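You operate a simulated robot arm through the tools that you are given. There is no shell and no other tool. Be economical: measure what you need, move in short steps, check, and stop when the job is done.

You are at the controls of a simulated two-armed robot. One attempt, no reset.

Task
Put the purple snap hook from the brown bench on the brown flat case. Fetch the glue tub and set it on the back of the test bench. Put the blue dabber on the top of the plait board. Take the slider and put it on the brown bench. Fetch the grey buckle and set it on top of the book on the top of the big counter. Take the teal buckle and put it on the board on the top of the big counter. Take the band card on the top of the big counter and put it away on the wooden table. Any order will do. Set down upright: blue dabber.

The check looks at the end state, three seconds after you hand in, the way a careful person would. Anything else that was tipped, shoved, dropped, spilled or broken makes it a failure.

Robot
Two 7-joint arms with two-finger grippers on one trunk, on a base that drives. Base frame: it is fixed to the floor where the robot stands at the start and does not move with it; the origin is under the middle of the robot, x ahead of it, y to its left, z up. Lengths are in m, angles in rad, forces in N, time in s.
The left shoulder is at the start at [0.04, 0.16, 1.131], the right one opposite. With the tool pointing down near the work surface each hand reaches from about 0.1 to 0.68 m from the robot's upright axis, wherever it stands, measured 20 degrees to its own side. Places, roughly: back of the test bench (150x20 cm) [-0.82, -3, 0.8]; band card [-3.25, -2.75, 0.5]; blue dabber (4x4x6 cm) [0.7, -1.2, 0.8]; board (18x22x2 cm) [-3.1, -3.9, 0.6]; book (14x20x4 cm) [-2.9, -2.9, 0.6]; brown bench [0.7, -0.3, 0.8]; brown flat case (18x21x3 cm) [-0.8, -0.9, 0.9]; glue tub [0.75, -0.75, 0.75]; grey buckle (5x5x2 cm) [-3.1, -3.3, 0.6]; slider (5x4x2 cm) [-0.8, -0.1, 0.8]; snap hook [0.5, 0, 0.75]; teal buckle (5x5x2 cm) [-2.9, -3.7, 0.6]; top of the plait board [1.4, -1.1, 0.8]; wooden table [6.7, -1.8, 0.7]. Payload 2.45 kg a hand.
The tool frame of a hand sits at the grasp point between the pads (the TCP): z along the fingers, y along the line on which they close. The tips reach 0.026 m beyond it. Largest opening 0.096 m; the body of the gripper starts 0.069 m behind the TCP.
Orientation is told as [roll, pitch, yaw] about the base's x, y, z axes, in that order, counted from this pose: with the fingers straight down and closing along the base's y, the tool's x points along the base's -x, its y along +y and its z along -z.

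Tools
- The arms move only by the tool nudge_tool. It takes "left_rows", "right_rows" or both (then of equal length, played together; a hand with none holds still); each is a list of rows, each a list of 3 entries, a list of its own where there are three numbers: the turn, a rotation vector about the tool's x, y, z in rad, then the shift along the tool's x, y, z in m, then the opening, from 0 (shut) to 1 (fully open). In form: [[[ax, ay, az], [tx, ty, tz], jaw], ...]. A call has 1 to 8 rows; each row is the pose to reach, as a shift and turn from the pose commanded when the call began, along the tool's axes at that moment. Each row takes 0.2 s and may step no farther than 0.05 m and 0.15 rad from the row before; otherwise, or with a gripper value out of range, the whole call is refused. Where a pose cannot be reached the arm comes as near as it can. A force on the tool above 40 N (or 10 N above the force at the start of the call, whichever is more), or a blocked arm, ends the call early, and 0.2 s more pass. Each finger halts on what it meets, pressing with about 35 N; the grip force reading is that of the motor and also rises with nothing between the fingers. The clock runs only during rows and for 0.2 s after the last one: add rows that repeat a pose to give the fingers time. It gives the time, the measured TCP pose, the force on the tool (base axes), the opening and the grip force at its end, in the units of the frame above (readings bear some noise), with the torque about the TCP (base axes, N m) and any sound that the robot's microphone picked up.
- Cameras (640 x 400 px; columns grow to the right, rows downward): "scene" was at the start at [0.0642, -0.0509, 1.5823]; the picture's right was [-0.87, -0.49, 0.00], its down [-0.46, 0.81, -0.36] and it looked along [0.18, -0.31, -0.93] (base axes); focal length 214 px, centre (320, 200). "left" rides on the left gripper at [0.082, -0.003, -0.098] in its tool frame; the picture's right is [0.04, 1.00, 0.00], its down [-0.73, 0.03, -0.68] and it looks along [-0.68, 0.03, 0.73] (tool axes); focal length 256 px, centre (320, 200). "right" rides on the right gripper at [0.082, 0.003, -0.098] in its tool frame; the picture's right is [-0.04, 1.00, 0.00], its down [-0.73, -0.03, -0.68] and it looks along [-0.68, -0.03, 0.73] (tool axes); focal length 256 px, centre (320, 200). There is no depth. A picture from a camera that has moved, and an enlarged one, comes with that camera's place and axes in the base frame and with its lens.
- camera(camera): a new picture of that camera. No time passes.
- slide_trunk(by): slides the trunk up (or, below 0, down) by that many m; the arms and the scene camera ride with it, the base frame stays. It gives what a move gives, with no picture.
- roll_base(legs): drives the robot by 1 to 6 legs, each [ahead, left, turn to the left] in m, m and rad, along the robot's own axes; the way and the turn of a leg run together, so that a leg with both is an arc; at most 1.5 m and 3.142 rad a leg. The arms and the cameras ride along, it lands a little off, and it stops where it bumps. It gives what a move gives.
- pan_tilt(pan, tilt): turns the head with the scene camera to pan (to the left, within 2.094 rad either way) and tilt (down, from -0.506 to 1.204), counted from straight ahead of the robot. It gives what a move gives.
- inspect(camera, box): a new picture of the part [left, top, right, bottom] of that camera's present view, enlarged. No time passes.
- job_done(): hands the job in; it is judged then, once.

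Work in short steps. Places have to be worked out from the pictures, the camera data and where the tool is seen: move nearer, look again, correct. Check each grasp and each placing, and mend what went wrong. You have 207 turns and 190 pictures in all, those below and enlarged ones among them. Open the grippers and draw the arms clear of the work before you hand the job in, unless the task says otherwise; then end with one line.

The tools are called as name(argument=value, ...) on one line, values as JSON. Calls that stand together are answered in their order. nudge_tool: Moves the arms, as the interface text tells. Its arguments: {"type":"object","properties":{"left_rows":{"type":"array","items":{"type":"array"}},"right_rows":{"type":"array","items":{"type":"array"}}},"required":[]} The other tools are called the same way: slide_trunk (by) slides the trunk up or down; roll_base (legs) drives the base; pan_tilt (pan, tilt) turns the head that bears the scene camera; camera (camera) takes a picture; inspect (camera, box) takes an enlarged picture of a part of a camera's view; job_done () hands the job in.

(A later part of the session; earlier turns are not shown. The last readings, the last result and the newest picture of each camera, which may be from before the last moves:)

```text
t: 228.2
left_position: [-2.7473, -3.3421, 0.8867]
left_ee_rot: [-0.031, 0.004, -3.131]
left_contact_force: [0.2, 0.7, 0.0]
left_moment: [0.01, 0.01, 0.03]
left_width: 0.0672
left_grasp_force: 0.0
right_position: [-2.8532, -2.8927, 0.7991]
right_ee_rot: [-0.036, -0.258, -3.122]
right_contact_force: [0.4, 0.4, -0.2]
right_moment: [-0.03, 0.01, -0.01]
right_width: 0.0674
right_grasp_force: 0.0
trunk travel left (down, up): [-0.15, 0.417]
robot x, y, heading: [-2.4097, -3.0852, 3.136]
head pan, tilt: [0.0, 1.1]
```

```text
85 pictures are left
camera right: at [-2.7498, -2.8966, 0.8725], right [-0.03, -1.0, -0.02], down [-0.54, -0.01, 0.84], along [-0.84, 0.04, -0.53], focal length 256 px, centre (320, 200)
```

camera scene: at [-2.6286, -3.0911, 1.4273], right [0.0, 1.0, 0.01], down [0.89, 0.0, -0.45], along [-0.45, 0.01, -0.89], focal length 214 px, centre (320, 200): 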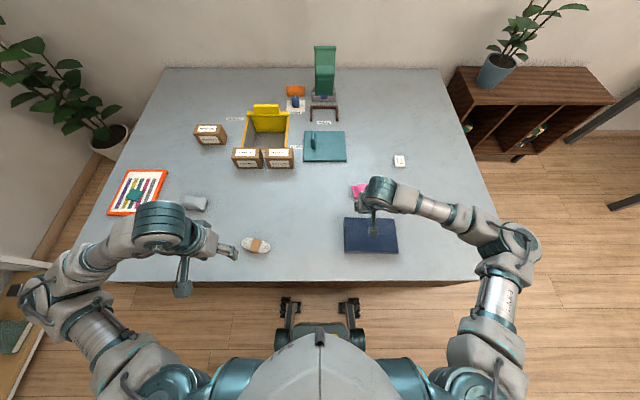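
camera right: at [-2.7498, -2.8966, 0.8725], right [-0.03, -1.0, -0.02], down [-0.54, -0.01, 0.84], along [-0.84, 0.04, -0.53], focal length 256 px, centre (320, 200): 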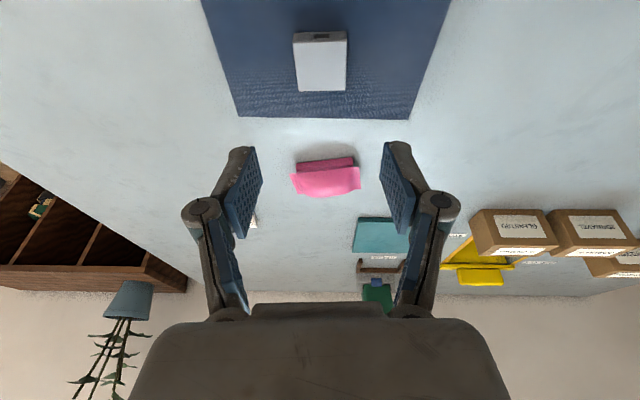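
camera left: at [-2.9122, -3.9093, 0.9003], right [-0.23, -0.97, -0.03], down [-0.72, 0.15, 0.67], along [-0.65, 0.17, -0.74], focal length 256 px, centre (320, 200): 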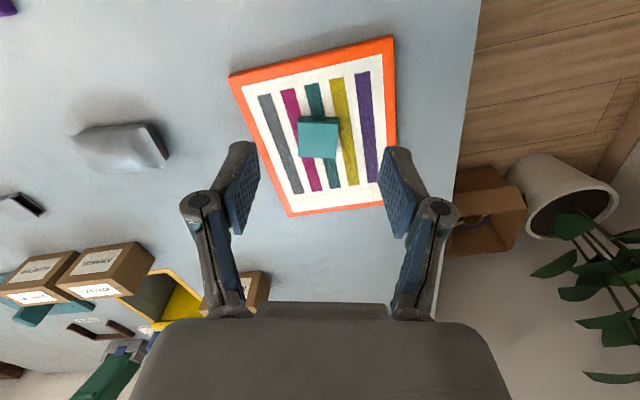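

Grey buckle is on the book. Next the band card near (-3.26, -2.70), reached from the counter's north side. I retract, raise the trunk, and drive around, facing -y.

nudge_tool(right_rows=[[[0, 0.08, 0], [0.03, 0, -0.03], 0.8], [[0, 0.16, 0], [0.06, 0, -0.05], 0.8], [[0, 0.22, 0], [0.09, 0, -0.07], 0.8], [[0, 0.22, 0], [0.11, 0, -0.09], 0.8], [[0, 0.22, 0], [0.12, 0, -0.1], 0.8]])

slide_trunk(by=0.15)

roll_base(legs=[[-0.25, 0, 0], [0, -1.2, 0], [0, 0, 1.575], [0, -0.9, 0]])

pan_tilt(pan=0.0, tilt=0.9)

camera(camera="scene")

```text
t: 229.4
left_position: [-2.7485, -3.343, 0.8847]
left_ee_rot: [-0.031, 0.006, -3.131]
left_contact_force: [0.4, -0.2, 0.9]
left_moment: [0.0, 0.01, 0.01]
left_width: 0.067
left_grasp_force: 0.2
right_position: [-2.7313, -2.8971, 0.8732]
right_ee_rot: [-0.036, -0.036, -3.133]
right_contact_force: [0.4, -0.7, -0.4]
right_moment: [0.02, -0.02, 0.01]
right_width: 0.0766
right_grasp_force: 0.1
right hand out of reach, approached as far as the arm can: row 4, 5
trunk travel left (down, up): [-0.15, 0.417]
robot x, y, heading: [-2.4118, -3.0823, 3.14]
head pan, tilt: [0.0, 1.1]
```

```text
t: 231.2
left_position: [-2.7482, -3.3416, 1.034]
left_ee_rot: [-0.031, 0.006, -3.131]
left_contact_force: [-0.2, -0.2, -0.2]
left_moment: [0.01, 0.0, -0.02]
left_width: 0.0672
left_grasp_force: 0.0
right_position: [-2.7316, -2.8981, 1.0222]
right_ee_rot: [-0.036, -0.039, -3.132]
right_contact_force: [-0.8, 1.2, -0.1]
right_moment: [0.03, -0.03, 0.01]
right_width: 0.0767
right_grasp_force: 0.2
trunk travel left (down, up): [-0.3, 0.267]
robot x, y, heading: [-2.4105, -3.0839, 3.137]
head pan, tilt: [0.0, 1.1]
```

```text
t: 246.8
left_position: [-2.7963, -2.222, 1.0333]
left_ee_rot: [-0.038, 0.008, -1.546]
left_contact_force: [0.5, 0.4, 0.3]
left_moment: [0.0, 0.04, -0.06]
left_width: 0.0674
left_grasp_force: 0.1
right_position: [-3.2398, -2.2109, 1.0235]
right_ee_rot: [-0.041, -0.039, -1.546]
right_contact_force: [0.7, 0.5, 0.3]
right_moment: [-0.05, 0.05, 0.0]
right_width: 0.0768
right_grasp_force: 0.1
trunk travel left (down, up): [-0.3, 0.267]
robot x, y, heading: [-3.0675, -1.8887, -1.559]
head pan, tilt: [0.0, 1.1]
```

```text
t: 247.6
left_position: [-2.8004, -2.2197, 1.0355]
left_ee_rot: [-0.031, 0.004, -1.546]
left_contact_force: [0.3, 0.3, 0.0]
left_moment: [0.02, 0.03, -0.02]
left_width: 0.0672
left_grasp_force: 0.1
right_position: [-3.2443, -2.2098, 1.0245]
right_ee_rot: [-0.033, -0.042, -1.547]
right_contact_force: [-0.4, -1.2, 0.4]
right_moment: [0.04, 0.01, -0.01]
right_width: 0.0769
right_grasp_force: 0.2
trunk travel left (down, up): [-0.3, 0.267]
robot x, y, heading: [-3.0654, -1.8917, -1.56]
head pan, tilt: [0.0, 0.901]
```

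```text
84 pictures are left
camera scene: at [-3.0583, -1.9974, 1.602], right [-1.0, -0.01, 0.0], down [-0.01, 0.79, -0.62], along [0.0, -0.62, -0.79], focal length 214 px, centre (320, 200)
```

scene: 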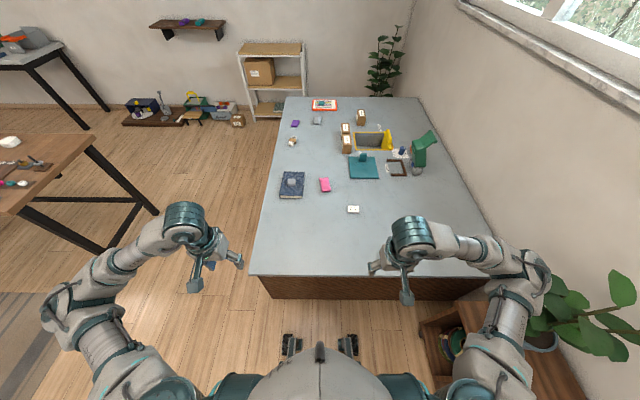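

The counter's north edge is at y≈-2.34 and the card at (-3.246, -2.71). I move 0.17 ahead, lower the trunk 0.15 and look at the card.

roll_base(legs=[[0.17, 0, 0]])

slide_trunk(by=-0.15)

camera(camera="right")

inspect(camera="scene", box=[280, 120, 440, 240])

```text
t: 249.0
left_position: [-2.8039, -2.3885, 1.0373]
left_ee_rot: [-0.03, 0.002, -1.549]
left_contact_force: [0.5, 0.5, -0.6]
left_moment: [-0.02, 0.01, -0.01]
left_width: 0.067
left_grasp_force: 0.1
right_position: [-3.248, -2.3785, 1.0239]
right_ee_rot: [-0.032, -0.042, -1.547]
right_contact_force: [-0.5, -0.3, 0.3]
right_moment: [0.03, -0.01, 0.02]
right_width: 0.0766
right_grasp_force: 0.0
trunk travel left (down, up): [-0.3, 0.267]
robot x, y, heading: [-3.0625, -2.0613, -1.556]
head pan, tilt: [0.0, 0.901]
```

```text
t: 250.8
left_position: [-2.8012, -2.3857, 0.8881]
left_ee_rot: [-0.032, -0.001, -1.545]
left_contact_force: [0.3, -0.7, 0.6]
left_moment: [0.0, 0.03, -0.01]
left_width: 0.067
left_grasp_force: 0.0
right_position: [-3.2469, -2.3785, 0.8682]
right_ee_rot: [-0.033, -0.023, -1.545]
right_contact_force: [-0.2, 0.5, -0.6]
right_moment: [-0.02, 0.02, 0.02]
right_width: 0.0768
right_grasp_force: 0.0
trunk travel left (down, up): [-0.15, 0.417]
robot x, y, heading: [-3.0636, -2.0543, -1.563]
head pan, tilt: [0.0, 0.901]
```

```text
83 pictures are left
camera right: at [-3.243, -2.2944, 0.9647], right [1.0, -0.02, -0.03], down [0.01, -0.72, 0.69], along [-0.04, -0.69, -0.72], focal length 256 px, centre (320, 200)
```

right: 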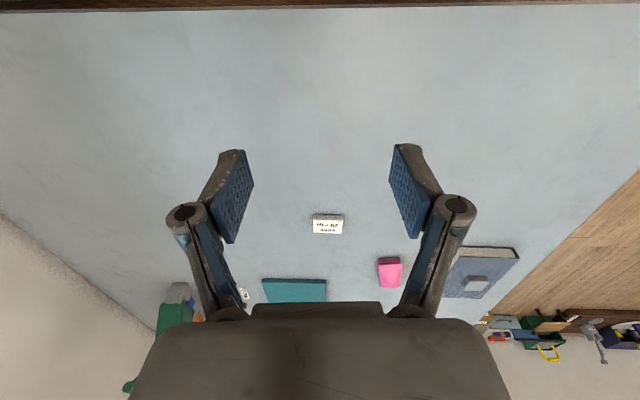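

```text
3.33 times, centred on (360, 180) of scene
camera zoom: at [-3.0592, -2.2889, 1.4415], right [-1.0, -0.01, 0.0], down [-0.01, 0.79, -0.62], along [0.01, -0.62, -0.79], focal length 715 px, centre (187, 267)
```

zoom: 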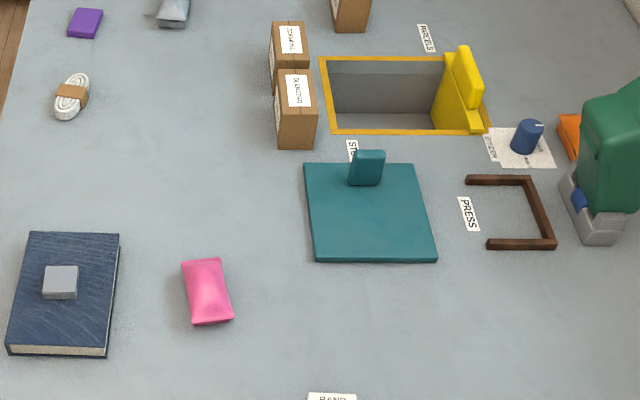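

The card is a small labelled piece. I bring the right hand closer above it.

nudge_tool(right_rows=[[[0, 0, 0], [-0.03, -0.001, 0.01], 0.9], [[0, 0, 0], [-0.07, -0.002, 0.025], 0.9], [[0, 0, 0], [-0.11, -0.003, 0.04], 0.9], [[0, 0, 0], [-0.15, -0.004, 0.055], 0.9], [[0, 0, 0], [-0.19, -0.005, 0.07], 0.9], [[0, 0, 0], [-0.225, -0.006, 0.085], 0.9], [[0, 0, 0], [-0.26, -0.007, 0.1], 0.9], [[0, 0, 0], [-0.28, -0.007, 0.115], 0.9]])

nudge_tool(right_rows=[[[0, 0, 0], [0, 0, 0], 0.9], [[0, 0, 0], [0, 0, 0], 0.9], [[0, 0, 0], [0, 0, 0], 0.9], [[0, 0, 0], [0, 0, 0], 0.9]])

camera(camera="right")

inspect(camera="right", box=[260, 100, 380, 200])

```text
t: 252.6
left_position: [-2.8002, -2.3881, 0.8855]
left_ee_rot: [-0.033, 0.001, -1.548]
left_contact_force: [0.4, -0.7, -0.6]
left_moment: [0.0, 0.0, 0.02]
left_width: 0.0671
left_grasp_force: 0.1
right_position: [-3.2501, -2.6624, 0.7586]
right_ee_rot: [-0.036, -0.021, -1.545]
right_contact_force: [-1.0, 0.5, 1.1]
right_moment: [-0.02, 0.02, -0.03]
right_width: 0.0864
right_grasp_force: 0.1
trunk travel left (down, up): [-0.15, 0.417]
robot x, y, heading: [-3.0677, -2.0619, -1.563]
head pan, tilt: [0.0, 0.901]
```

```text
t: 253.6
left_position: [-2.8005, -2.3875, 0.8883]
left_ee_rot: [-0.032, 0.003, -1.548]
left_contact_force: [-0.1, 0.5, -0.6]
left_moment: [0.0, 0.02, 0.0]
left_width: 0.0671
left_grasp_force: 0.0
right_position: [-3.2508, -2.6618, 0.7575]
right_ee_rot: [-0.036, -0.021, -1.547]
right_contact_force: [-0.1, -0.6, -0.3]
right_moment: [-0.03, -0.02, -0.01]
right_width: 0.0866
right_grasp_force: 0.1
trunk travel left (down, up): [-0.15, 0.417]
robot x, y, heading: [-3.0623, -2.0586, -1.562]
head pan, tilt: [0.0, 0.901]
```

```text
81 pictures are left
camera right: at [-3.2472, -2.5773, 0.8547], right [1.0, -0.02, -0.03], down [0.01, -0.72, 0.69], along [-0.04, -0.69, -0.72], focal length 256 px, centre (320, 200)
```

right: 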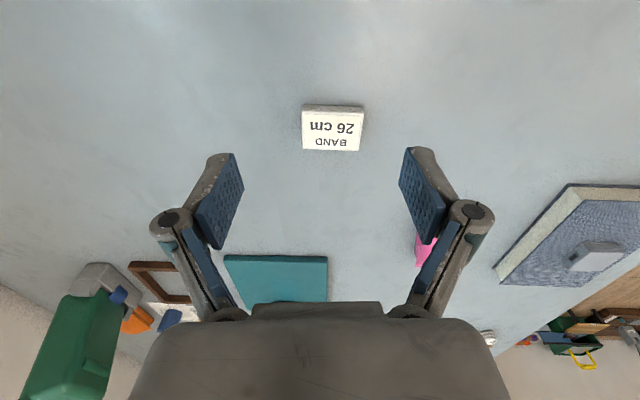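

```text
4.00 times, centred on (320, 150) of right
camera zoom: at [-3.2472, -2.5773, 0.8547], right [1.0, -0.02, -0.03], down [0.01, -0.72, 0.69], along [-0.04, -0.69, -0.72], focal length 1024 px, centre (320, 400)
```

zoom: 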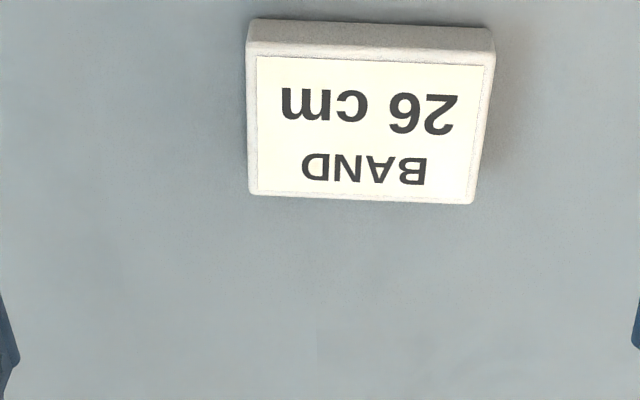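

Card plate ≈64×44×10 mm, top centre (-3.246, -2.712). I move over it down to ~0.65.

nudge_tool(right_rows=[[[0, 0, 0], [-0.015, 0.002, 0.02], 0.9], [[0, 0, 0], [-0.03, 0.005, 0.045], 0.9], [[0, 0, 0], [-0.04, 0.007, 0.07], 0.9], [[0, 0, 0], [-0.047, 0.0085, 0.09], 0.9], [[0, 0, 0], [-0.047, 0.0085, 0.105], 0.9], [[0, 0, 0], [-0.047, 0.0085, 0.105], 0.9], [[0, 0, 0], [-0.047, 0.0085, 0.105], 0.9]])

camera(camera="right")

```text
t: 255.2
left_position: [-2.8006, -2.3874, 0.886]
left_ee_rot: [-0.031, 0.001, -1.546]
left_contact_force: [0.7, -0.5, -0.3]
left_moment: [0.01, 0.0, -0.01]
left_width: 0.067
left_grasp_force: 0.0
right_position: [-3.2448, -2.7094, 0.6543]
right_ee_rot: [-0.035, -0.021, -1.545]
right_contact_force: [-0.2, 0.1, -1.0]
right_moment: [0.0, -0.02, -0.02]
right_width: 0.0865
right_grasp_force: 0.2
trunk travel left (down, up): [-0.15, 0.417]
robot x, y, heading: [-3.0643, -2.0546, -1.558]
head pan, tilt: [0.0, 0.901]
```

```text
79 pictures are left
camera right: at [-3.2409, -2.6265, 0.7501], right [1.0, -0.02, -0.03], down [0.01, -0.72, 0.69], along [-0.04, -0.69, -0.72], focal length 256 px, centre (320, 200)
```

right: 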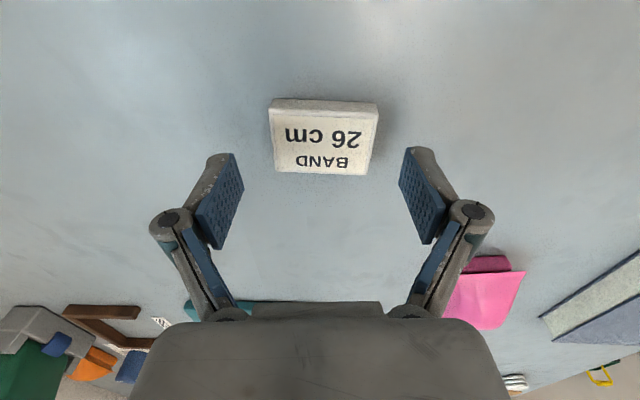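

Centred. I descend to 0.627 and close.

nudge_tool(right_rows=[[[0, 0, 0], [-0.001, -0.001, 0.012], 0.9], [[0, 0, 0], [-0.003, -0.001, 0.022], 0.9], [[0, 0, 0], [-0.003, -0.001, 0.0275], 0.9], [[0, 0, 0], [-0.003, -0.001, 0.0275], 0.7], [[0, 0, 0], [-0.003, -0.001, 0.0275], 0.5], [[0, 0, 0], [-0.003, -0.001, 0.0275], 0.4], [[0, 0, 0], [-0.003, -0.001, 0.0275], 0.4]])

camera(camera="right")

```text
t: 256.8
left_position: [-2.8018, -2.3873, 0.8863]
left_ee_rot: [-0.031, 0.001, -1.547]
left_contact_force: [0.6, 0.5, -0.1]
left_moment: [-0.02, 0.01, 0.03]
left_width: 0.067
left_grasp_force: 0.1
right_position: [-3.2469, -2.7135, 0.6268]
right_ee_rot: [-0.035, -0.019, -1.546]
right_contact_force: [0.3, -0.5, 1.0]
right_moment: [0.03, -0.05, -0.08]
right_width: 0.0611
right_grasp_force: 35.3
trunk travel left (down, up): [-0.15, 0.417]
robot x, y, heading: [-3.0676, -2.0566, -1.558]
head pan, tilt: [0.0, 0.901]
```

```text
78 pictures are left
camera right: at [-3.2428, -2.6298, 0.7235], right [1.0, -0.02, -0.03], down [0.01, -0.72, 0.69], along [-0.04, -0.69, -0.72], focal length 256 px, centre (320, 200)
```

right: 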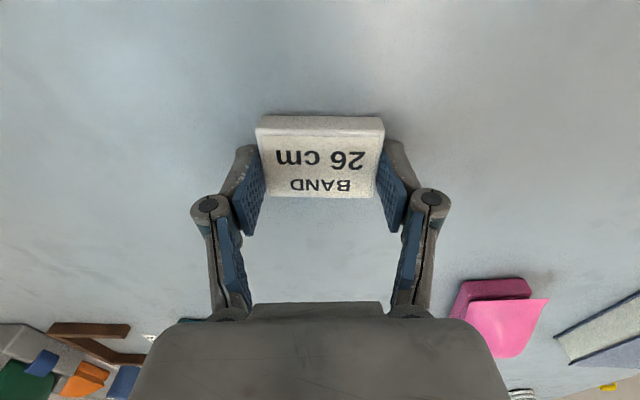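

Gripped at 61 mm. I lift and retract, and check it stays in the hand.

nudge_tool(right_rows=[[[0, 0, 0], [0, 0, -0.025], 0.3], [[0, 0, 0], [0, 0, -0.06], 0.3], [[0, 0, 0], [0.01, 0, -0.1], 0.3], [[0, 0, 0], [0.05, 0, -0.13], 0.3], [[0, 0, 0], [0.09, 0, -0.16], 0.3], [[0, 0, 0], [0.135, 0, -0.18], 0.3], [[0, 0, 0], [0.18, 0, -0.2], 0.3], [[0, 0, 0], [0.225, 0, -0.21], 0.3]])

camera(camera="right")

```text
t: 258.6
left_position: [-2.8018, -2.386, 0.8877]
left_ee_rot: [-0.032, 0.0, -1.546]
left_contact_force: [-0.3, -0.7, -0.1]
left_moment: [0.0, 0.01, 0.03]
left_width: 0.0671
left_grasp_force: 0.0
right_position: [-3.246, -2.4839, 0.833]
right_ee_rot: [-0.034, -0.019, -1.546]
right_contact_force: [-0.1, 0.6, -0.2]
right_moment: [0.0, -0.01, -0.01]
right_width: 0.0604
right_grasp_force: 35.0
trunk travel left (down, up): [-0.15, 0.417]
robot x, y, heading: [-3.0642, -2.0577, -1.56]
head pan, tilt: [0.0, 0.901]
```

```text
77 pictures are left
camera right: at [-3.2418, -2.3994, 0.9292], right [1.0, -0.02, -0.03], down [0.01, -0.72, 0.69], along [-0.04, -0.69, -0.72], focal length 256 px, centre (320, 200)
```

right: 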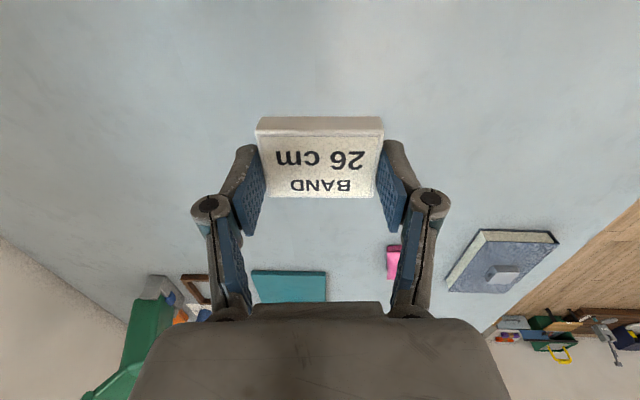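

Card secured. I retract, raise the trunk, turn to face +x and drive east along the corridor.

nudge_tool(right_rows=[[[0, 0, 0], [0.03, 0, -0.02], 0.3], [[0, 0, 0], [0.07, 0, -0.03], 0.3], [[0, 0, 0], [0.1, 0, -0.04], 0.3]])

slide_trunk(by=0.25)

roll_base(legs=[[-0.16, 0, 0], [0, 0, 1.56], [1.5, 0, 0], [1.5, 0, 0], [1.4, 0, 0]])

pan_tilt(pan=0.0, tilt=0.35)

camera(camera="scene")

```text
t: 259.4
left_position: [-2.8025, -2.3868, 0.8869]
left_ee_rot: [-0.03, -0.001, -1.547]
left_contact_force: [-0.6, 1.0, 0.3]
left_moment: [-0.01, 0.02, 0.0]
left_width: 0.0672
left_grasp_force: 0.1
right_position: [-3.2462, -2.3815, 0.8713]
right_ee_rot: [-0.035, -0.021, -1.546]
right_contact_force: [-1.1, 0.0, 0.2]
right_moment: [0.02, 0.0, 0.05]
right_width: 0.0607
right_grasp_force: 35.3
trunk travel left (down, up): [-0.15, 0.417]
robot x, y, heading: [-3.0653, -2.0571, -1.56]
head pan, tilt: [0.0, 0.901]
```

```text
t: 262.0
left_position: [-2.8014, -2.3876, 1.1375]
left_ee_rot: [-0.032, 0.001, -1.549]
left_contact_force: [-0.6, 0.3, 0.1]
left_moment: [0.02, -0.02, 0.0]
left_width: 0.0671
left_grasp_force: 0.1
right_position: [-3.246, -2.3833, 1.1195]
right_ee_rot: [-0.034, -0.017, -1.546]
right_contact_force: [-0.6, 0.9, -0.5]
right_moment: [0.01, -0.01, 0.01]
right_width: 0.0607
right_grasp_force: 34.9
trunk travel left (down, up): [-0.4, 0.167]
robot x, y, heading: [-3.0656, -2.0574, -1.561]
head pan, tilt: [0.0, 0.901]
```

```text
t: 287.9
left_position: [1.6619, -1.5776, 1.137]
left_ee_rot: [-0.032, 0.001, 0.022]
left_contact_force: [0.5, 0.9, -0.9]
left_moment: [-0.03, 0.0, -0.01]
left_width: 0.0672
left_grasp_force: 0.1
right_position: [1.6582, -2.0216, 1.1219]
right_ee_rot: [-0.033, -0.02, 0.021]
right_contact_force: [-0.5, -0.6, -0.1]
right_moment: [0.02, 0.0, -0.02]
right_width: 0.0605
right_grasp_force: 34.9
trunk travel left (down, up): [-0.4, 0.167]
robot x, y, heading: [1.3295, -1.8396, 0.01]
head pan, tilt: [0.0, 0.901]
```

```text
t: 288.8
left_position: [1.66, -1.578, 1.1384]
left_ee_rot: [-0.031, -0.001, 0.019]
left_contact_force: [0.1, -0.5, 0.8]
left_moment: [-0.02, 0.0, 0.02]
left_width: 0.0673
left_grasp_force: 0.0
right_position: [1.6564, -2.0215, 1.1213]
right_ee_rot: [-0.035, -0.02, 0.022]
right_contact_force: [0.0, -0.7, 0.8]
right_moment: [0.03, 0.02, -0.02]
right_width: 0.0606
right_grasp_force: 35.4
trunk travel left (down, up): [-0.4, 0.167]
robot x, y, heading: [1.3338, -1.842, 0.008]
head pan, tilt: [0.0, 0.351]
```

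```text
76 pictures are left
camera scene: at [1.4243, -1.8384, 1.7497], right [0.01, -1.0, 0.0], down [-0.35, 0.0, -0.94], along [0.94, 0.01, -0.35], focal length 214 px, centre (320, 200)
```

scene: 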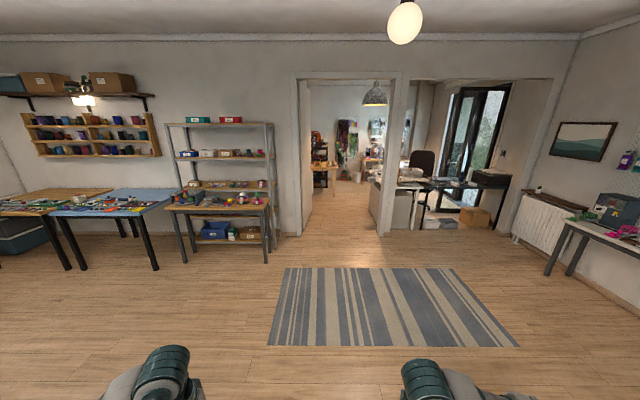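

The doorway is at x≈4.45, y from -1.53 to -2.77. I zoom through it.

inspect(camera="scene", box=[290, 100, 440, 250])

roll_base(legs=[[1.4, -0.3, 0], [0.9, 0, 0]])

pan_tilt(pan=0.05, tilt=0.45)

camera(camera="scene")

```text
2.67 times, centred on (365, 175) of scene
camera zoom: at [1.4243, -1.8384, 1.7497], right [0.01, -1.0, 0.0], down [-0.35, 0.0, -0.94], along [0.94, 0.01, -0.35], focal length 572 px, centre (200, 267)
```

zoom: 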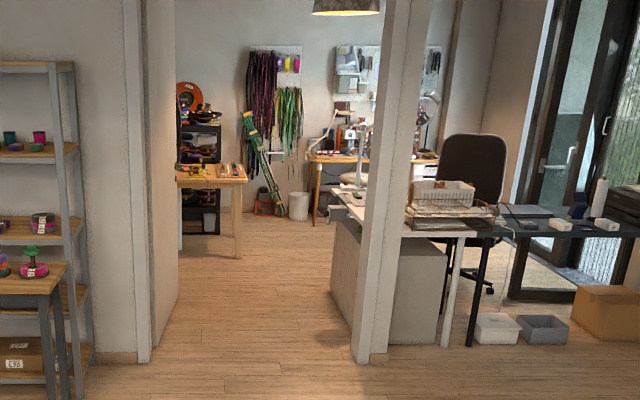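

```text
t: 300.2
left_position: [3.9578, -1.875, 1.1381]
left_ee_rot: [-0.031, -0.002, 0.004]
left_contact_force: [-0.2, -0.1, 0.3]
left_moment: [0.0, 0.01, -0.03]
left_width: 0.0672
left_grasp_force: 0.1
right_position: [3.9453, -2.3197, 1.1212]
right_ee_rot: [-0.035, -0.019, 0.006]
right_contact_force: [1.0, 0.5, -0.2]
right_moment: [-0.03, 0.0, -0.01]
right_width: 0.0604
right_grasp_force: 34.8
trunk travel left (down, up): [-0.4, 0.167]
robot x, y, heading: [3.6236, -2.1336, -0.01]
head pan, tilt: [0.0, 0.351]
```

```text
t: 300.9
left_position: [3.9555, -1.8744, 1.1395]
left_ee_rot: [-0.033, -0.003, 0.003]
left_contact_force: [-0.6, -0.5, 0.5]
left_moment: [-0.01, -0.01, -0.01]
left_width: 0.067
left_grasp_force: 0.1
right_position: [3.9449, -2.3179, 1.1227]
right_ee_rot: [-0.034, -0.022, 0.006]
right_contact_force: [0.2, -0.2, 0.1]
right_moment: [0.04, 0.0, -0.02]
right_width: 0.0605
right_grasp_force: 34.6
trunk travel left (down, up): [-0.4, 0.167]
robot x, y, heading: [3.6208, -2.1314, -0.005]
head pan, tilt: [0.051, 0.45]
```

```text
74 pictures are left
camera scene: at [3.7163, -2.1267, 1.7405], right [0.04, -1.0, 0.0], down [-0.44, -0.02, -0.9], along [0.9, 0.04, -0.44], focal length 214 px, centre (320, 200)
```

scene: 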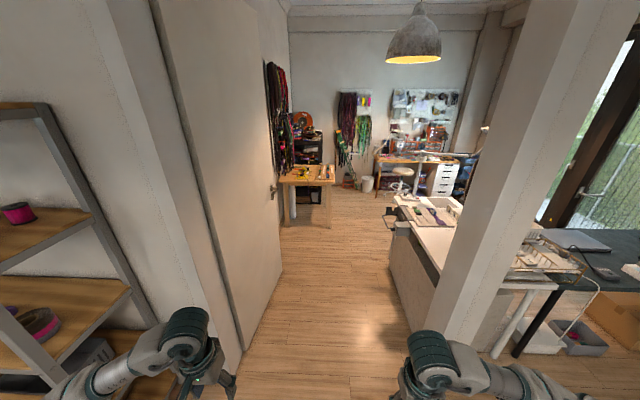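

The doorway is narrow for my elbows, so I will go through sideways, facing +y. I turn left and adjust to y≈-2.27, and look toward the door on my right.

roll_base(legs=[[0, 0, 1.576], [-0.14, 0, 0]])

pan_tilt(pan=-1.57, tilt=0.7)

camera(camera="scene")

```text
t: 306.1
left_position: [3.3645, -1.9417, 1.138]
left_ee_rot: [-0.033, -0.003, 1.586]
left_contact_force: [0.4, 0.1, 0.6]
left_moment: [0.04, 0.01, 0.01]
left_width: 0.0671
left_grasp_force: 0.1
right_position: [3.8099, -1.9484, 1.1221]
right_ee_rot: [-0.033, -0.02, 1.589]
right_contact_force: [0.3, -0.8, -0.1]
right_moment: [0.0, 0.0, 0.03]
right_width: 0.0605
right_grasp_force: 35.2
trunk travel left (down, up): [-0.4, 0.167]
robot x, y, heading: [3.624, -2.2706, 1.577]
head pan, tilt: [0.051, 0.45]
```

```text
t: 307.8
left_position: [3.3638, -1.9463, 1.1397]
left_ee_rot: [-0.033, -0.005, 1.587]
left_contact_force: [1.3, 0.4, 0.2]
left_moment: [0.04, 0.01, 0.02]
left_width: 0.0671
left_grasp_force: 0.2
right_position: [3.8093, -1.9528, 1.1228]
right_ee_rot: [-0.035, -0.024, 1.588]
right_contact_force: [0.8, 0.9, -0.2]
right_moment: [-0.01, 0.03, 0.02]
right_width: 0.0606
right_grasp_force: 34.5
trunk travel left (down, up): [-0.4, 0.167]
robot x, y, heading: [3.6268, -2.2708, 1.572]
head pan, tilt: [-1.571, 0.7]
```

```text
73 pictures are left
camera scene: at [3.7113, -2.2737, 1.7187], right [0.0, -1.0, 0.0], down [-0.64, 0.0, -0.77], along [0.77, 0.0, -0.64], focal length 214 px, centre (320, 200)
```

scene: 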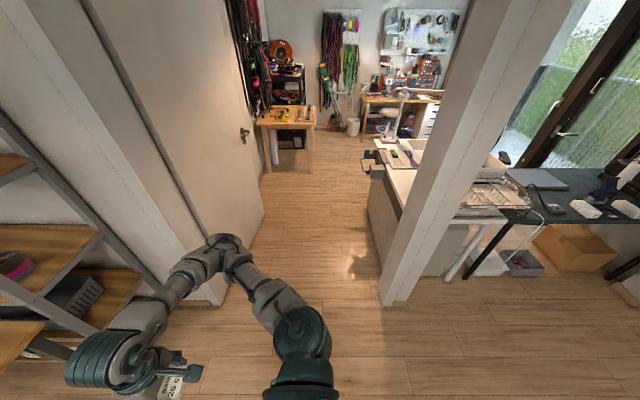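

The passage is clear (hands' front ≈-1.83, door leaf at -1.6; back ≈-2.57, cabinet at -2.77). I drive right sideways 2.0 m in two legs, drifting slightly back at the end.

roll_base(legs=[[0.02, -1.3, 0], [-0.03, -0.75, 0]])

pan_tilt(pan=-0.9, tilt=0.75)

camera(camera="scene")

```text
t: 318.0
left_position: [5.3953, -1.9379, 1.1367]
left_ee_rot: [-0.041, -0.005, 1.601]
left_contact_force: [0.3, 0.7, 0.1]
left_moment: [0.04, -0.04, 0.01]
left_width: 0.0673
left_grasp_force: 0.0
right_position: [5.8396, -1.9371, 1.1262]
right_ee_rot: [-0.046, -0.026, 1.603]
right_contact_force: [-0.5, -0.1, -0.1]
right_moment: [0.02, -0.04, 0.02]
right_width: 0.0604
right_grasp_force: 35.5
trunk travel left (down, up): [-0.4, 0.167]
robot x, y, heading: [5.67, -2.2564, 1.585]
head pan, tilt: [-1.571, 0.7]
```

```text
t: 319.0
left_position: [5.3972, -1.9395, 1.1378]
left_ee_rot: [-0.038, -0.007, 1.604]
left_contact_force: [-1.1, 0.2, 0.1]
left_moment: [0.02, -0.01, 0.02]
left_width: 0.0672
left_grasp_force: 0.0
right_position: [5.842, -1.9408, 1.1265]
right_ee_rot: [-0.041, -0.027, 1.605]
right_contact_force: [-0.1, 0.2, 0.8]
right_moment: [-0.01, 0.0, -0.02]
right_width: 0.0604
right_grasp_force: 35.7
trunk travel left (down, up): [-0.4, 0.167]
robot x, y, heading: [5.6723, -2.2565, 1.58]
head pan, tilt: [-0.901, 0.75]
```

```text
72 pictures are left
camera scene: at [5.7203, -2.2095, 1.7148], right [0.63, -0.78, 0.01], down [-0.52, -0.43, -0.74], along [0.57, 0.46, -0.68], focal length 214 px, centre (320, 200)
```

scene: 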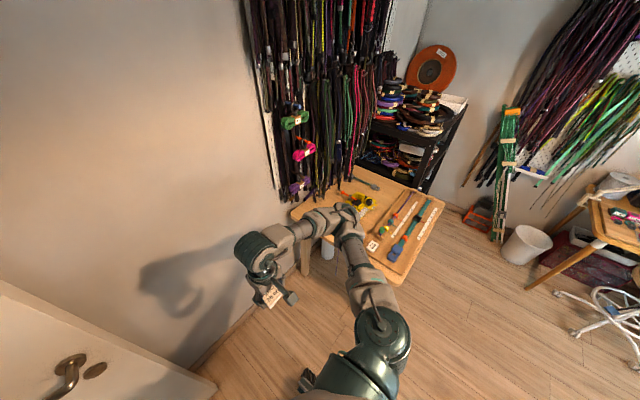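

The wooden table spans x 6.33–7.07, y -2.2…-1.45. I shift right/back to about (5.97, -2.42) and turn right ~0.58 so the right hand can reach its near corner.

roll_base(legs=[[-0.16, -0.3, 0], [0, 0, -0.58]])

pan_tilt(pan=-0.3, tilt=0.85)

camera(camera="scene")

camera(camera="right")

```text
t: 322.9
left_position: [5.9285, -2.0028, 1.1411]
left_ee_rot: [-0.03, -0.007, 1.026]
left_contact_force: [-0.1, 0.5, -0.5]
left_moment: [0.01, 0.03, -0.01]
left_width: 0.0671
left_grasp_force: 0.1
right_position: [6.3023, -2.2453, 1.1236]
right_ee_rot: [-0.031, -0.029, 1.025]
right_contact_force: [0.5, -0.8, 0.1]
right_moment: [0.0, -0.03, 0.01]
right_width: 0.0607
right_grasp_force: 34.9
trunk travel left (down, up): [-0.4, 0.167]
robot x, y, heading: [5.9753, -2.412, 1.01]
head pan, tilt: [-0.901, 0.75]
```

```text
t: 323.9
left_position: [5.921, -2.002, 1.1397]
left_ee_rot: [-0.034, -0.007, 1.029]
left_contact_force: [0.4, -0.8, 0.2]
left_moment: [-0.02, -0.01, -0.01]
left_width: 0.0672
left_grasp_force: 0.1
right_position: [6.2946, -2.2443, 1.1262]
right_ee_rot: [-0.038, -0.03, 1.026]
right_contact_force: [-0.6, 0.2, 0.1]
right_moment: [0.01, 0.03, -0.01]
right_width: 0.0607
right_grasp_force: 35.1
trunk travel left (down, up): [-0.4, 0.167]
robot x, y, heading: [5.975, -2.4147, 1.005]
head pan, tilt: [-0.3, 0.85]
```

```text
71 pictures are left
camera scene: at [6.035, -2.3657, 1.7062], right [0.65, -0.76, 0.0], down [-0.57, -0.49, -0.66], along [0.5, 0.43, -0.75], focal length 214 px, centre (320, 200)
```

scene: 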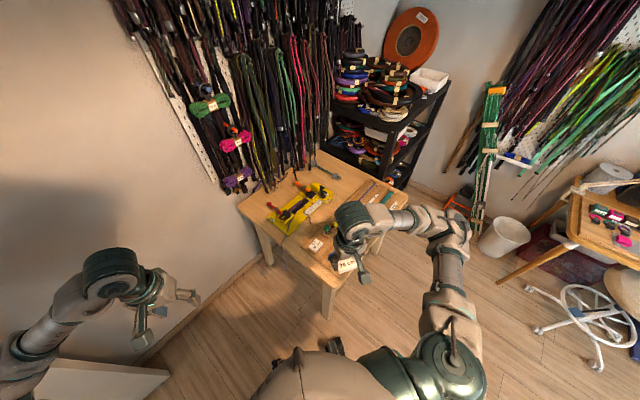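

```text
70 pictures are left
camera right: at [6.2432, -2.3128, 1.2211], right [-0.83, 0.55, -0.04], down [0.37, 0.61, 0.7], along [0.41, 0.57, -0.71], focal length 256 px, centre (320, 200)
```

right: 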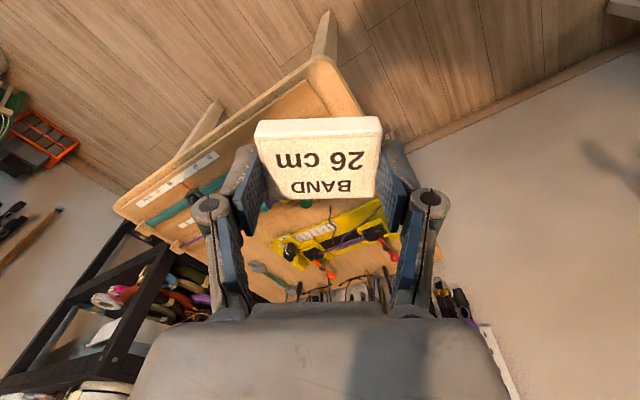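

inspect(camera="scene", box=[220, 140, 430, 320])

inspect(camera="right", box=[100, 40, 440, 310])

```text
2.22 times, centred on (325, 230) of scene
camera zoom: at [6.035, -2.3657, 1.7062], right [0.65, -0.76, 0.0], down [-0.57, -0.49, -0.66], along [0.5, 0.43, -0.75], focal length 477 px, centre (309, 133)
```

zoom: 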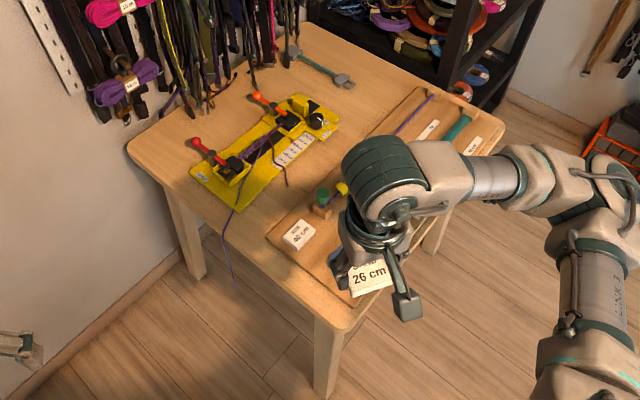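

```text
1.48 times, centred on (270, 175) of right
camera zoom: at [6.2432, -2.3128, 1.2211], right [-0.83, 0.55, -0.04], down [0.37, 0.61, 0.7], along [0.41, 0.57, -0.71], focal length 379 px, centre (394, 237)
```

zoom: 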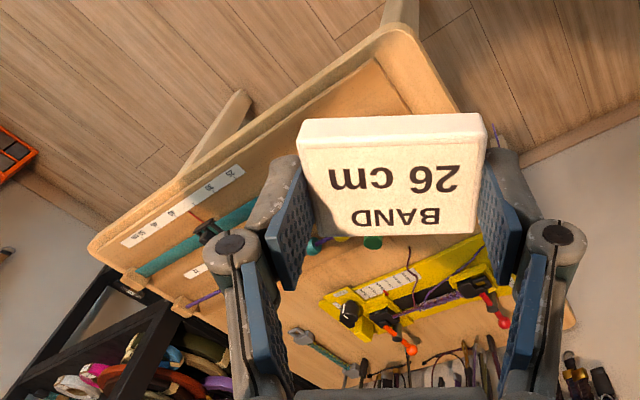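

There is a measuring board with another card, a yellow jig, a wrench and string on the table. I look with the left hand camera for open table surface.

camera(camera="left")

nudge_tool(right_rows=[[[0, 0, 0], [0.03, -0.02, -0.02], 0.3], [[0, 0, 0], [0.06, -0.04, -0.04], 0.3], [[0, 0, 0], [0.09, -0.06, -0.06], 0.3], [[0, 0, 0], [0.11, -0.08, -0.08], 0.3]])

inspect(camera="scene", box=[220, 140, 430, 320])

```text
67 pictures are left
camera left: at [5.8792, -2.0722, 1.2374], right [-0.88, 0.48, -0.04], down [0.33, 0.65, 0.68], along [0.35, 0.59, -0.73], focal length 256 px, centre (320, 200)
```

left: 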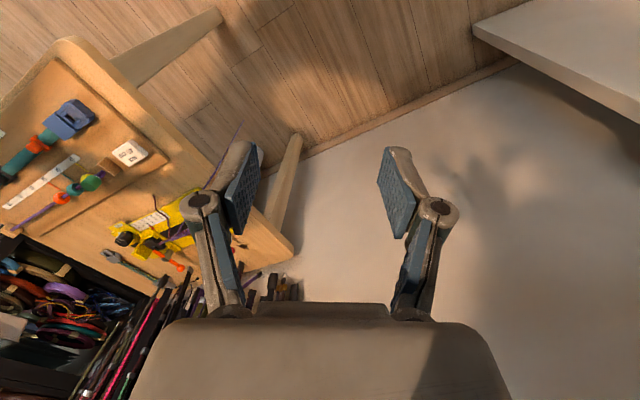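

```text
t: 324.9
left_position: [5.9192, -2.0036, 1.1414]
left_ee_rot: [-0.037, -0.01, 1.026]
left_contact_force: [-0.9, 0.2, 0.5]
left_moment: [-0.01, -0.02, 0.0]
left_width: 0.0671
left_grasp_force: 0.1
right_position: [6.3048, -2.3737, 1.2166]
right_ee_rot: [-0.039, -0.031, 1.03]
right_contact_force: [-0.7, -0.6, -0.2]
right_moment: [0.02, -0.04, -0.02]
right_width: 0.0605
right_grasp_force: 35.4
right hand out of reach, approached as far as the arm can: row 3, 4
trunk travel left (down, up): [-0.4, 0.167]
robot x, y, heading: [5.9765, -2.4137, 1.009]
head pan, tilt: [-0.3, 0.85]
```

```text
2.22 times, centred on (325, 230) of scene
camera zoom: at [6.0308, -2.3673, 1.7064], right [0.65, -0.76, 0.0], down [-0.57, -0.49, -0.66], along [0.5, 0.43, -0.75], focal length 477 px, centre (309, 133)
```

zoom: 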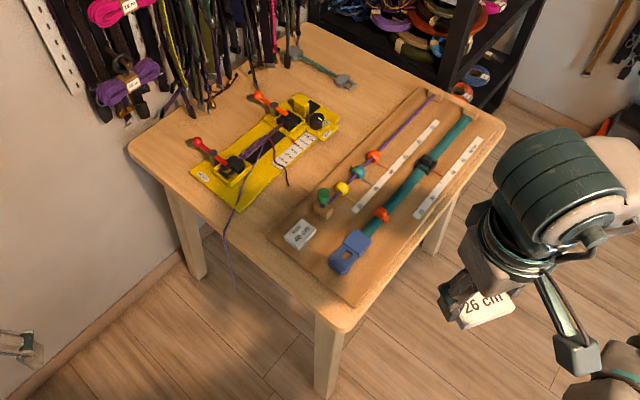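

Open surface is east of the yellow jig, about (6.81, -1.89). I face +y again, move back and right to about (6.61, -2.51), south of the table.

roll_base(legs=[[0, 0, 0.565], [-0.1, 0, 0], [0, -0.63, 0]])

pan_tilt(pan=0.0, tilt=0.85)

camera(camera="scene")

```text
t: 330.7
left_position: [6.3446, -2.1925, 1.1406]
left_ee_rot: [-0.036, -0.009, 1.586]
left_contact_force: [1.2, 0.1, -0.4]
left_moment: [0.01, 0.0, -0.02]
left_width: 0.0672
left_grasp_force: 0.0
right_position: [6.8667, -2.2998, 1.2157]
right_ee_rot: [-0.038, -0.03, 1.588]
right_contact_force: [-0.3, 0.1, -1.1]
right_moment: [0.01, 0.02, -0.01]
right_width: 0.0606
right_grasp_force: 34.7
trunk travel left (down, up): [-0.4, 0.167]
robot x, y, heading: [6.607, -2.5139, 1.571]
head pan, tilt: [-0.3, 0.85]
```

```text
t: 331.5
left_position: [6.343, -2.1949, 1.1405]
left_ee_rot: [-0.036, -0.009, 1.588]
left_contact_force: [0.1, -0.2, -0.3]
left_moment: [0.01, -0.03, 0.01]
left_width: 0.0675
left_grasp_force: 0.1
right_position: [6.8646, -2.302, 1.2176]
right_ee_rot: [-0.039, -0.029, 1.588]
right_contact_force: [-0.8, 0.5, -0.1]
right_moment: [-0.01, -0.02, 0.02]
right_width: 0.0603
right_grasp_force: 35.5
trunk travel left (down, up): [-0.4, 0.167]
robot x, y, heading: [6.6079, -2.5131, 1.578]
head pan, tilt: [0.0, 0.85]
```

```text
65 pictures are left
camera scene: at [6.6025, -2.4398, 1.7062], right [1.0, 0.0, 0.0], down [0.0, -0.75, -0.66], along [0.0, 0.66, -0.75], focal length 214 px, centre (320, 200)
```

scene: 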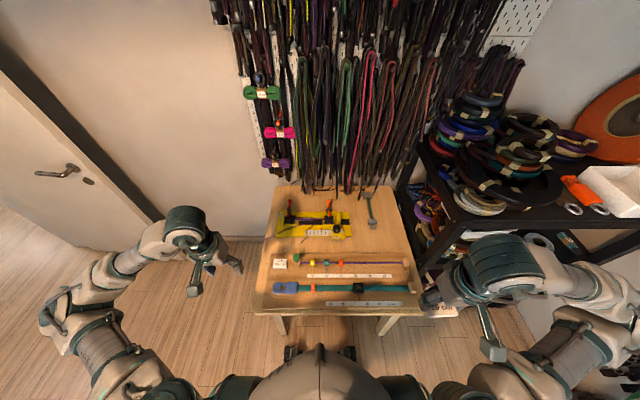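

A rack stands close on the right, so I prefer a spot further west and a robot position further left. I zoom on the table for the gap between jig and board.

inspect(camera="scene", box=[240, 180, 440, 320])

inspect(camera="scene", box=[390, 80, 640, 330])

```text
2.86 times, centred on (340, 250) of scene
camera zoom: at [6.6025, -2.4398, 1.7062], right [1.0, 0.0, 0.0], down [0.0, -0.75, -0.66], along [0.0, 0.66, -0.75], focal length 613 px, centre (263, 57)
```

zoom: 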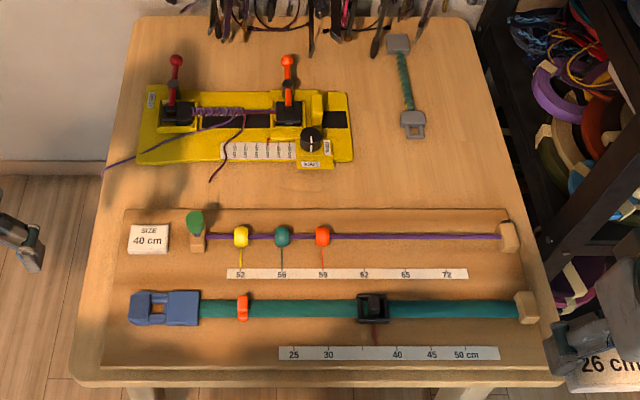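

```text
1.60 times, centred on (515, 205) of scene
camera zoom: at [6.6025, -2.4398, 1.7062], right [1.0, 0.0, 0.0], down [0.0, -0.75, -0.66], along [0.0, 0.66, -0.75], focal length 343 px, centre (8, 192)
```

zoom: 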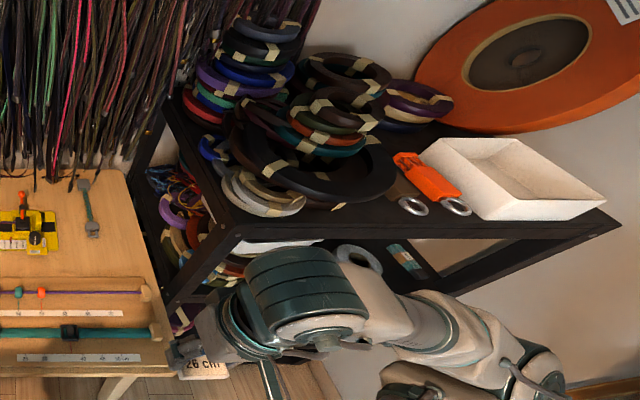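

I'll use the spot (6.76, -1.887) between jig and board, and move the base left 0.11 so the elbow keeps clear of the rack.

roll_base(legs=[[0, 0.12, 0], [0.03, 0, 0]])

nudge_tool(right_rows=[[[0, 0, 0], [-0.02, 0.01, 0.0], 0.3], [[0, 0, 0], [-0.045, 0.01, 0.0], 0.3], [[0, 0, 0], [-0.08, 0.01, 0.01], 0.3], [[0, 0, 0], [-0.115, 0.01, 0.02], 0.3], [[0, 0, 0], [-0.15, 0.01, 0.03], 0.3], [[0, 0, 0], [-0.18, 0.01, 0.04], 0.3]])

pan_tilt(pan=-0.5, tilt=0.9)

camera(camera="scene")

camera(camera="right")

```text
t: 333.2
left_position: [6.1877, -2.2, 1.141]
left_ee_rot: [-0.044, -0.035, 1.589]
left_contact_force: [-3.1, -1.0, -0.5]
left_moment: [0.06, -0.23, 0.02]
left_width: 0.0671
left_grasp_force: 0.1
right_position: [6.7177, -2.3068, 1.2287]
right_ee_rot: [-0.094, -0.049, 1.609]
right_contact_force: [-0.1, -0.1, -0.2]
right_moment: [-0.12, -0.04, 0.01]
right_width: 0.0606
right_grasp_force: 35.0
trunk travel left (down, up): [-0.4, 0.167]
robot x, y, heading: [6.4863, -2.4947, 1.575]
head pan, tilt: [0.0, 0.85]
stopped in leg 2: the robot was blocked; the commanded pose is now the measured one
```

```text
t: 334.8
left_position: [6.2954, -2.1934, 1.1605]
left_ee_rot: [0.03, -0.036, 1.564]
left_contact_force: [1.3, 0.7, 0.4]
left_moment: [-0.01, 0.09, -0.03]
left_width: 0.0671
left_grasp_force: 0.0
right_position: [6.8126, -2.1188, 1.1721]
right_ee_rot: [-0.016, -0.041, 1.586]
right_contact_force: [1.3, 0.0, 0.5]
right_moment: [0.0, 0.1, -0.03]
right_width: 0.0605
right_grasp_force: 34.8
trunk travel left (down, up): [-0.4, 0.167]
robot x, y, heading: [6.5088, -2.4975, 1.572]
head pan, tilt: [0.0, 0.85]
stopped in row 6 (right hand): the arm was blocked; the commanded pose is now the measured one
```

```text
t: 335.7
left_position: [6.2931, -2.1938, 1.1594]
left_ee_rot: [0.031, -0.035, 1.566]
left_contact_force: [1.1, 0.9, -1.2]
left_moment: [-0.04, 0.1, 0.0]
left_width: 0.067
left_grasp_force: 0.1
right_position: [6.8099, -2.1178, 1.1736]
right_ee_rot: [-0.018, -0.038, 1.586]
right_contact_force: [0.9, -0.9, 0.8]
right_moment: [0.05, 0.08, 0.01]
right_width: 0.0604
right_grasp_force: 35.1
trunk travel left (down, up): [-0.4, 0.167]
robot x, y, heading: [6.5124, -2.494, 1.58]
head pan, tilt: [-0.499, 0.901]
```

```text
62 pictures are left
camera scene: at [6.6086, -2.4336, 1.6998], right [0.88, -0.48, -0.03], down [-0.39, -0.69, -0.61], along [0.27, 0.54, -0.8], focal length 214 px, centre (320, 200)
```

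scene: 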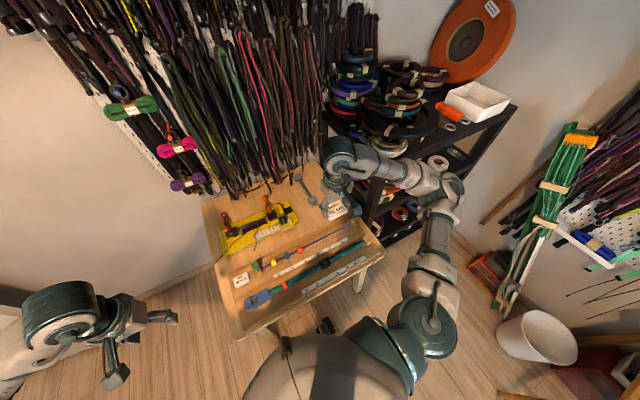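

```text
61 pictures are left
camera right: at [6.8061, -2.2041, 1.2686], right [-1.0, 0.03, -0.02], down [0.01, 0.71, 0.71], along [0.03, 0.71, -0.71], focal length 256 px, centre (320, 200)
```

right: 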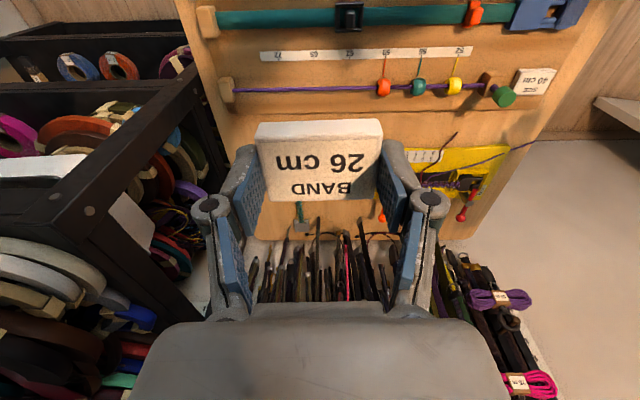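

Something blocked: probably the base near a table leg and/or the forearm at the rack. I back the base off 0.12 and look.

roll_base(legs=[[-0.12, 0.02, 0]])

camera(camera="scene")

inspect(camera="scene", box=[310, 100, 550, 300])

```text
t: 336.9
left_position: [6.2051, -2.3123, 1.147]
left_ee_rot: [-0.02, -0.033, 1.58]
left_contact_force: [-1.1, -1.1, 0.1]
left_moment: [0.07, -0.07, 0.01]
left_width: 0.0673
left_grasp_force: 0.1
right_position: [6.7218, -2.2369, 1.1875]
right_ee_rot: [-0.065, -0.042, 1.599]
right_contact_force: [-2.0, 0.7, -0.6]
right_moment: [0.03, -0.08, 0.04]
right_width: 0.0603
right_grasp_force: 35.4
trunk travel left (down, up): [-0.4, 0.167]
robot x, y, heading: [6.4793, -2.619, 1.578]
head pan, tilt: [-0.499, 0.901]
```

```text
60 pictures are left
camera scene: at [6.4823, -2.5511, 1.7025], right [0.88, -0.47, 0.02], down [-0.36, -0.69, -0.63], along [0.31, 0.54, -0.78], focal length 214 px, centre (320, 200)
```

scene: 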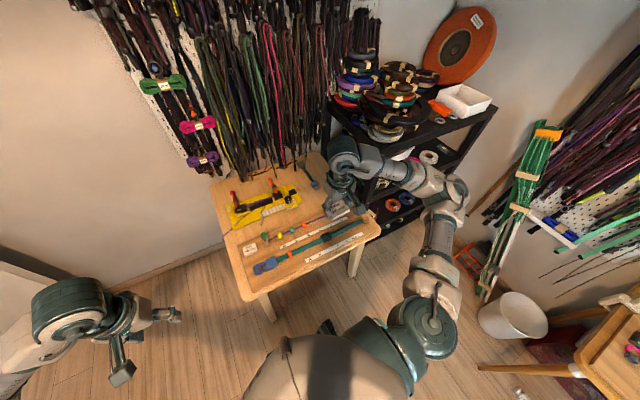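

```text
2.00 times, centred on (430, 200) of scene
camera zoom: at [6.4823, -2.5511, 1.7025], right [0.88, -0.47, 0.02], down [-0.36, -0.69, -0.63], along [0.31, 0.54, -0.78], focal length 429 px, centre (100, 200)
```

zoom: 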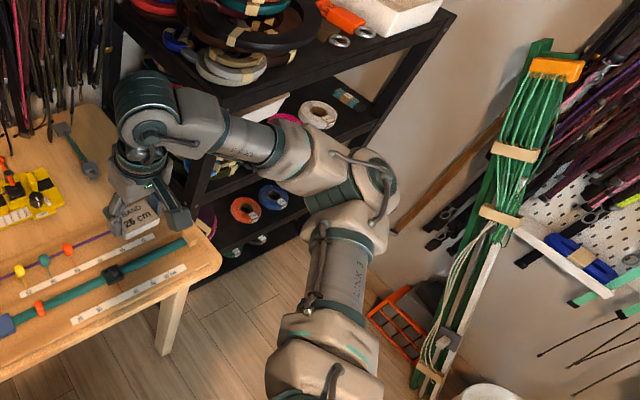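

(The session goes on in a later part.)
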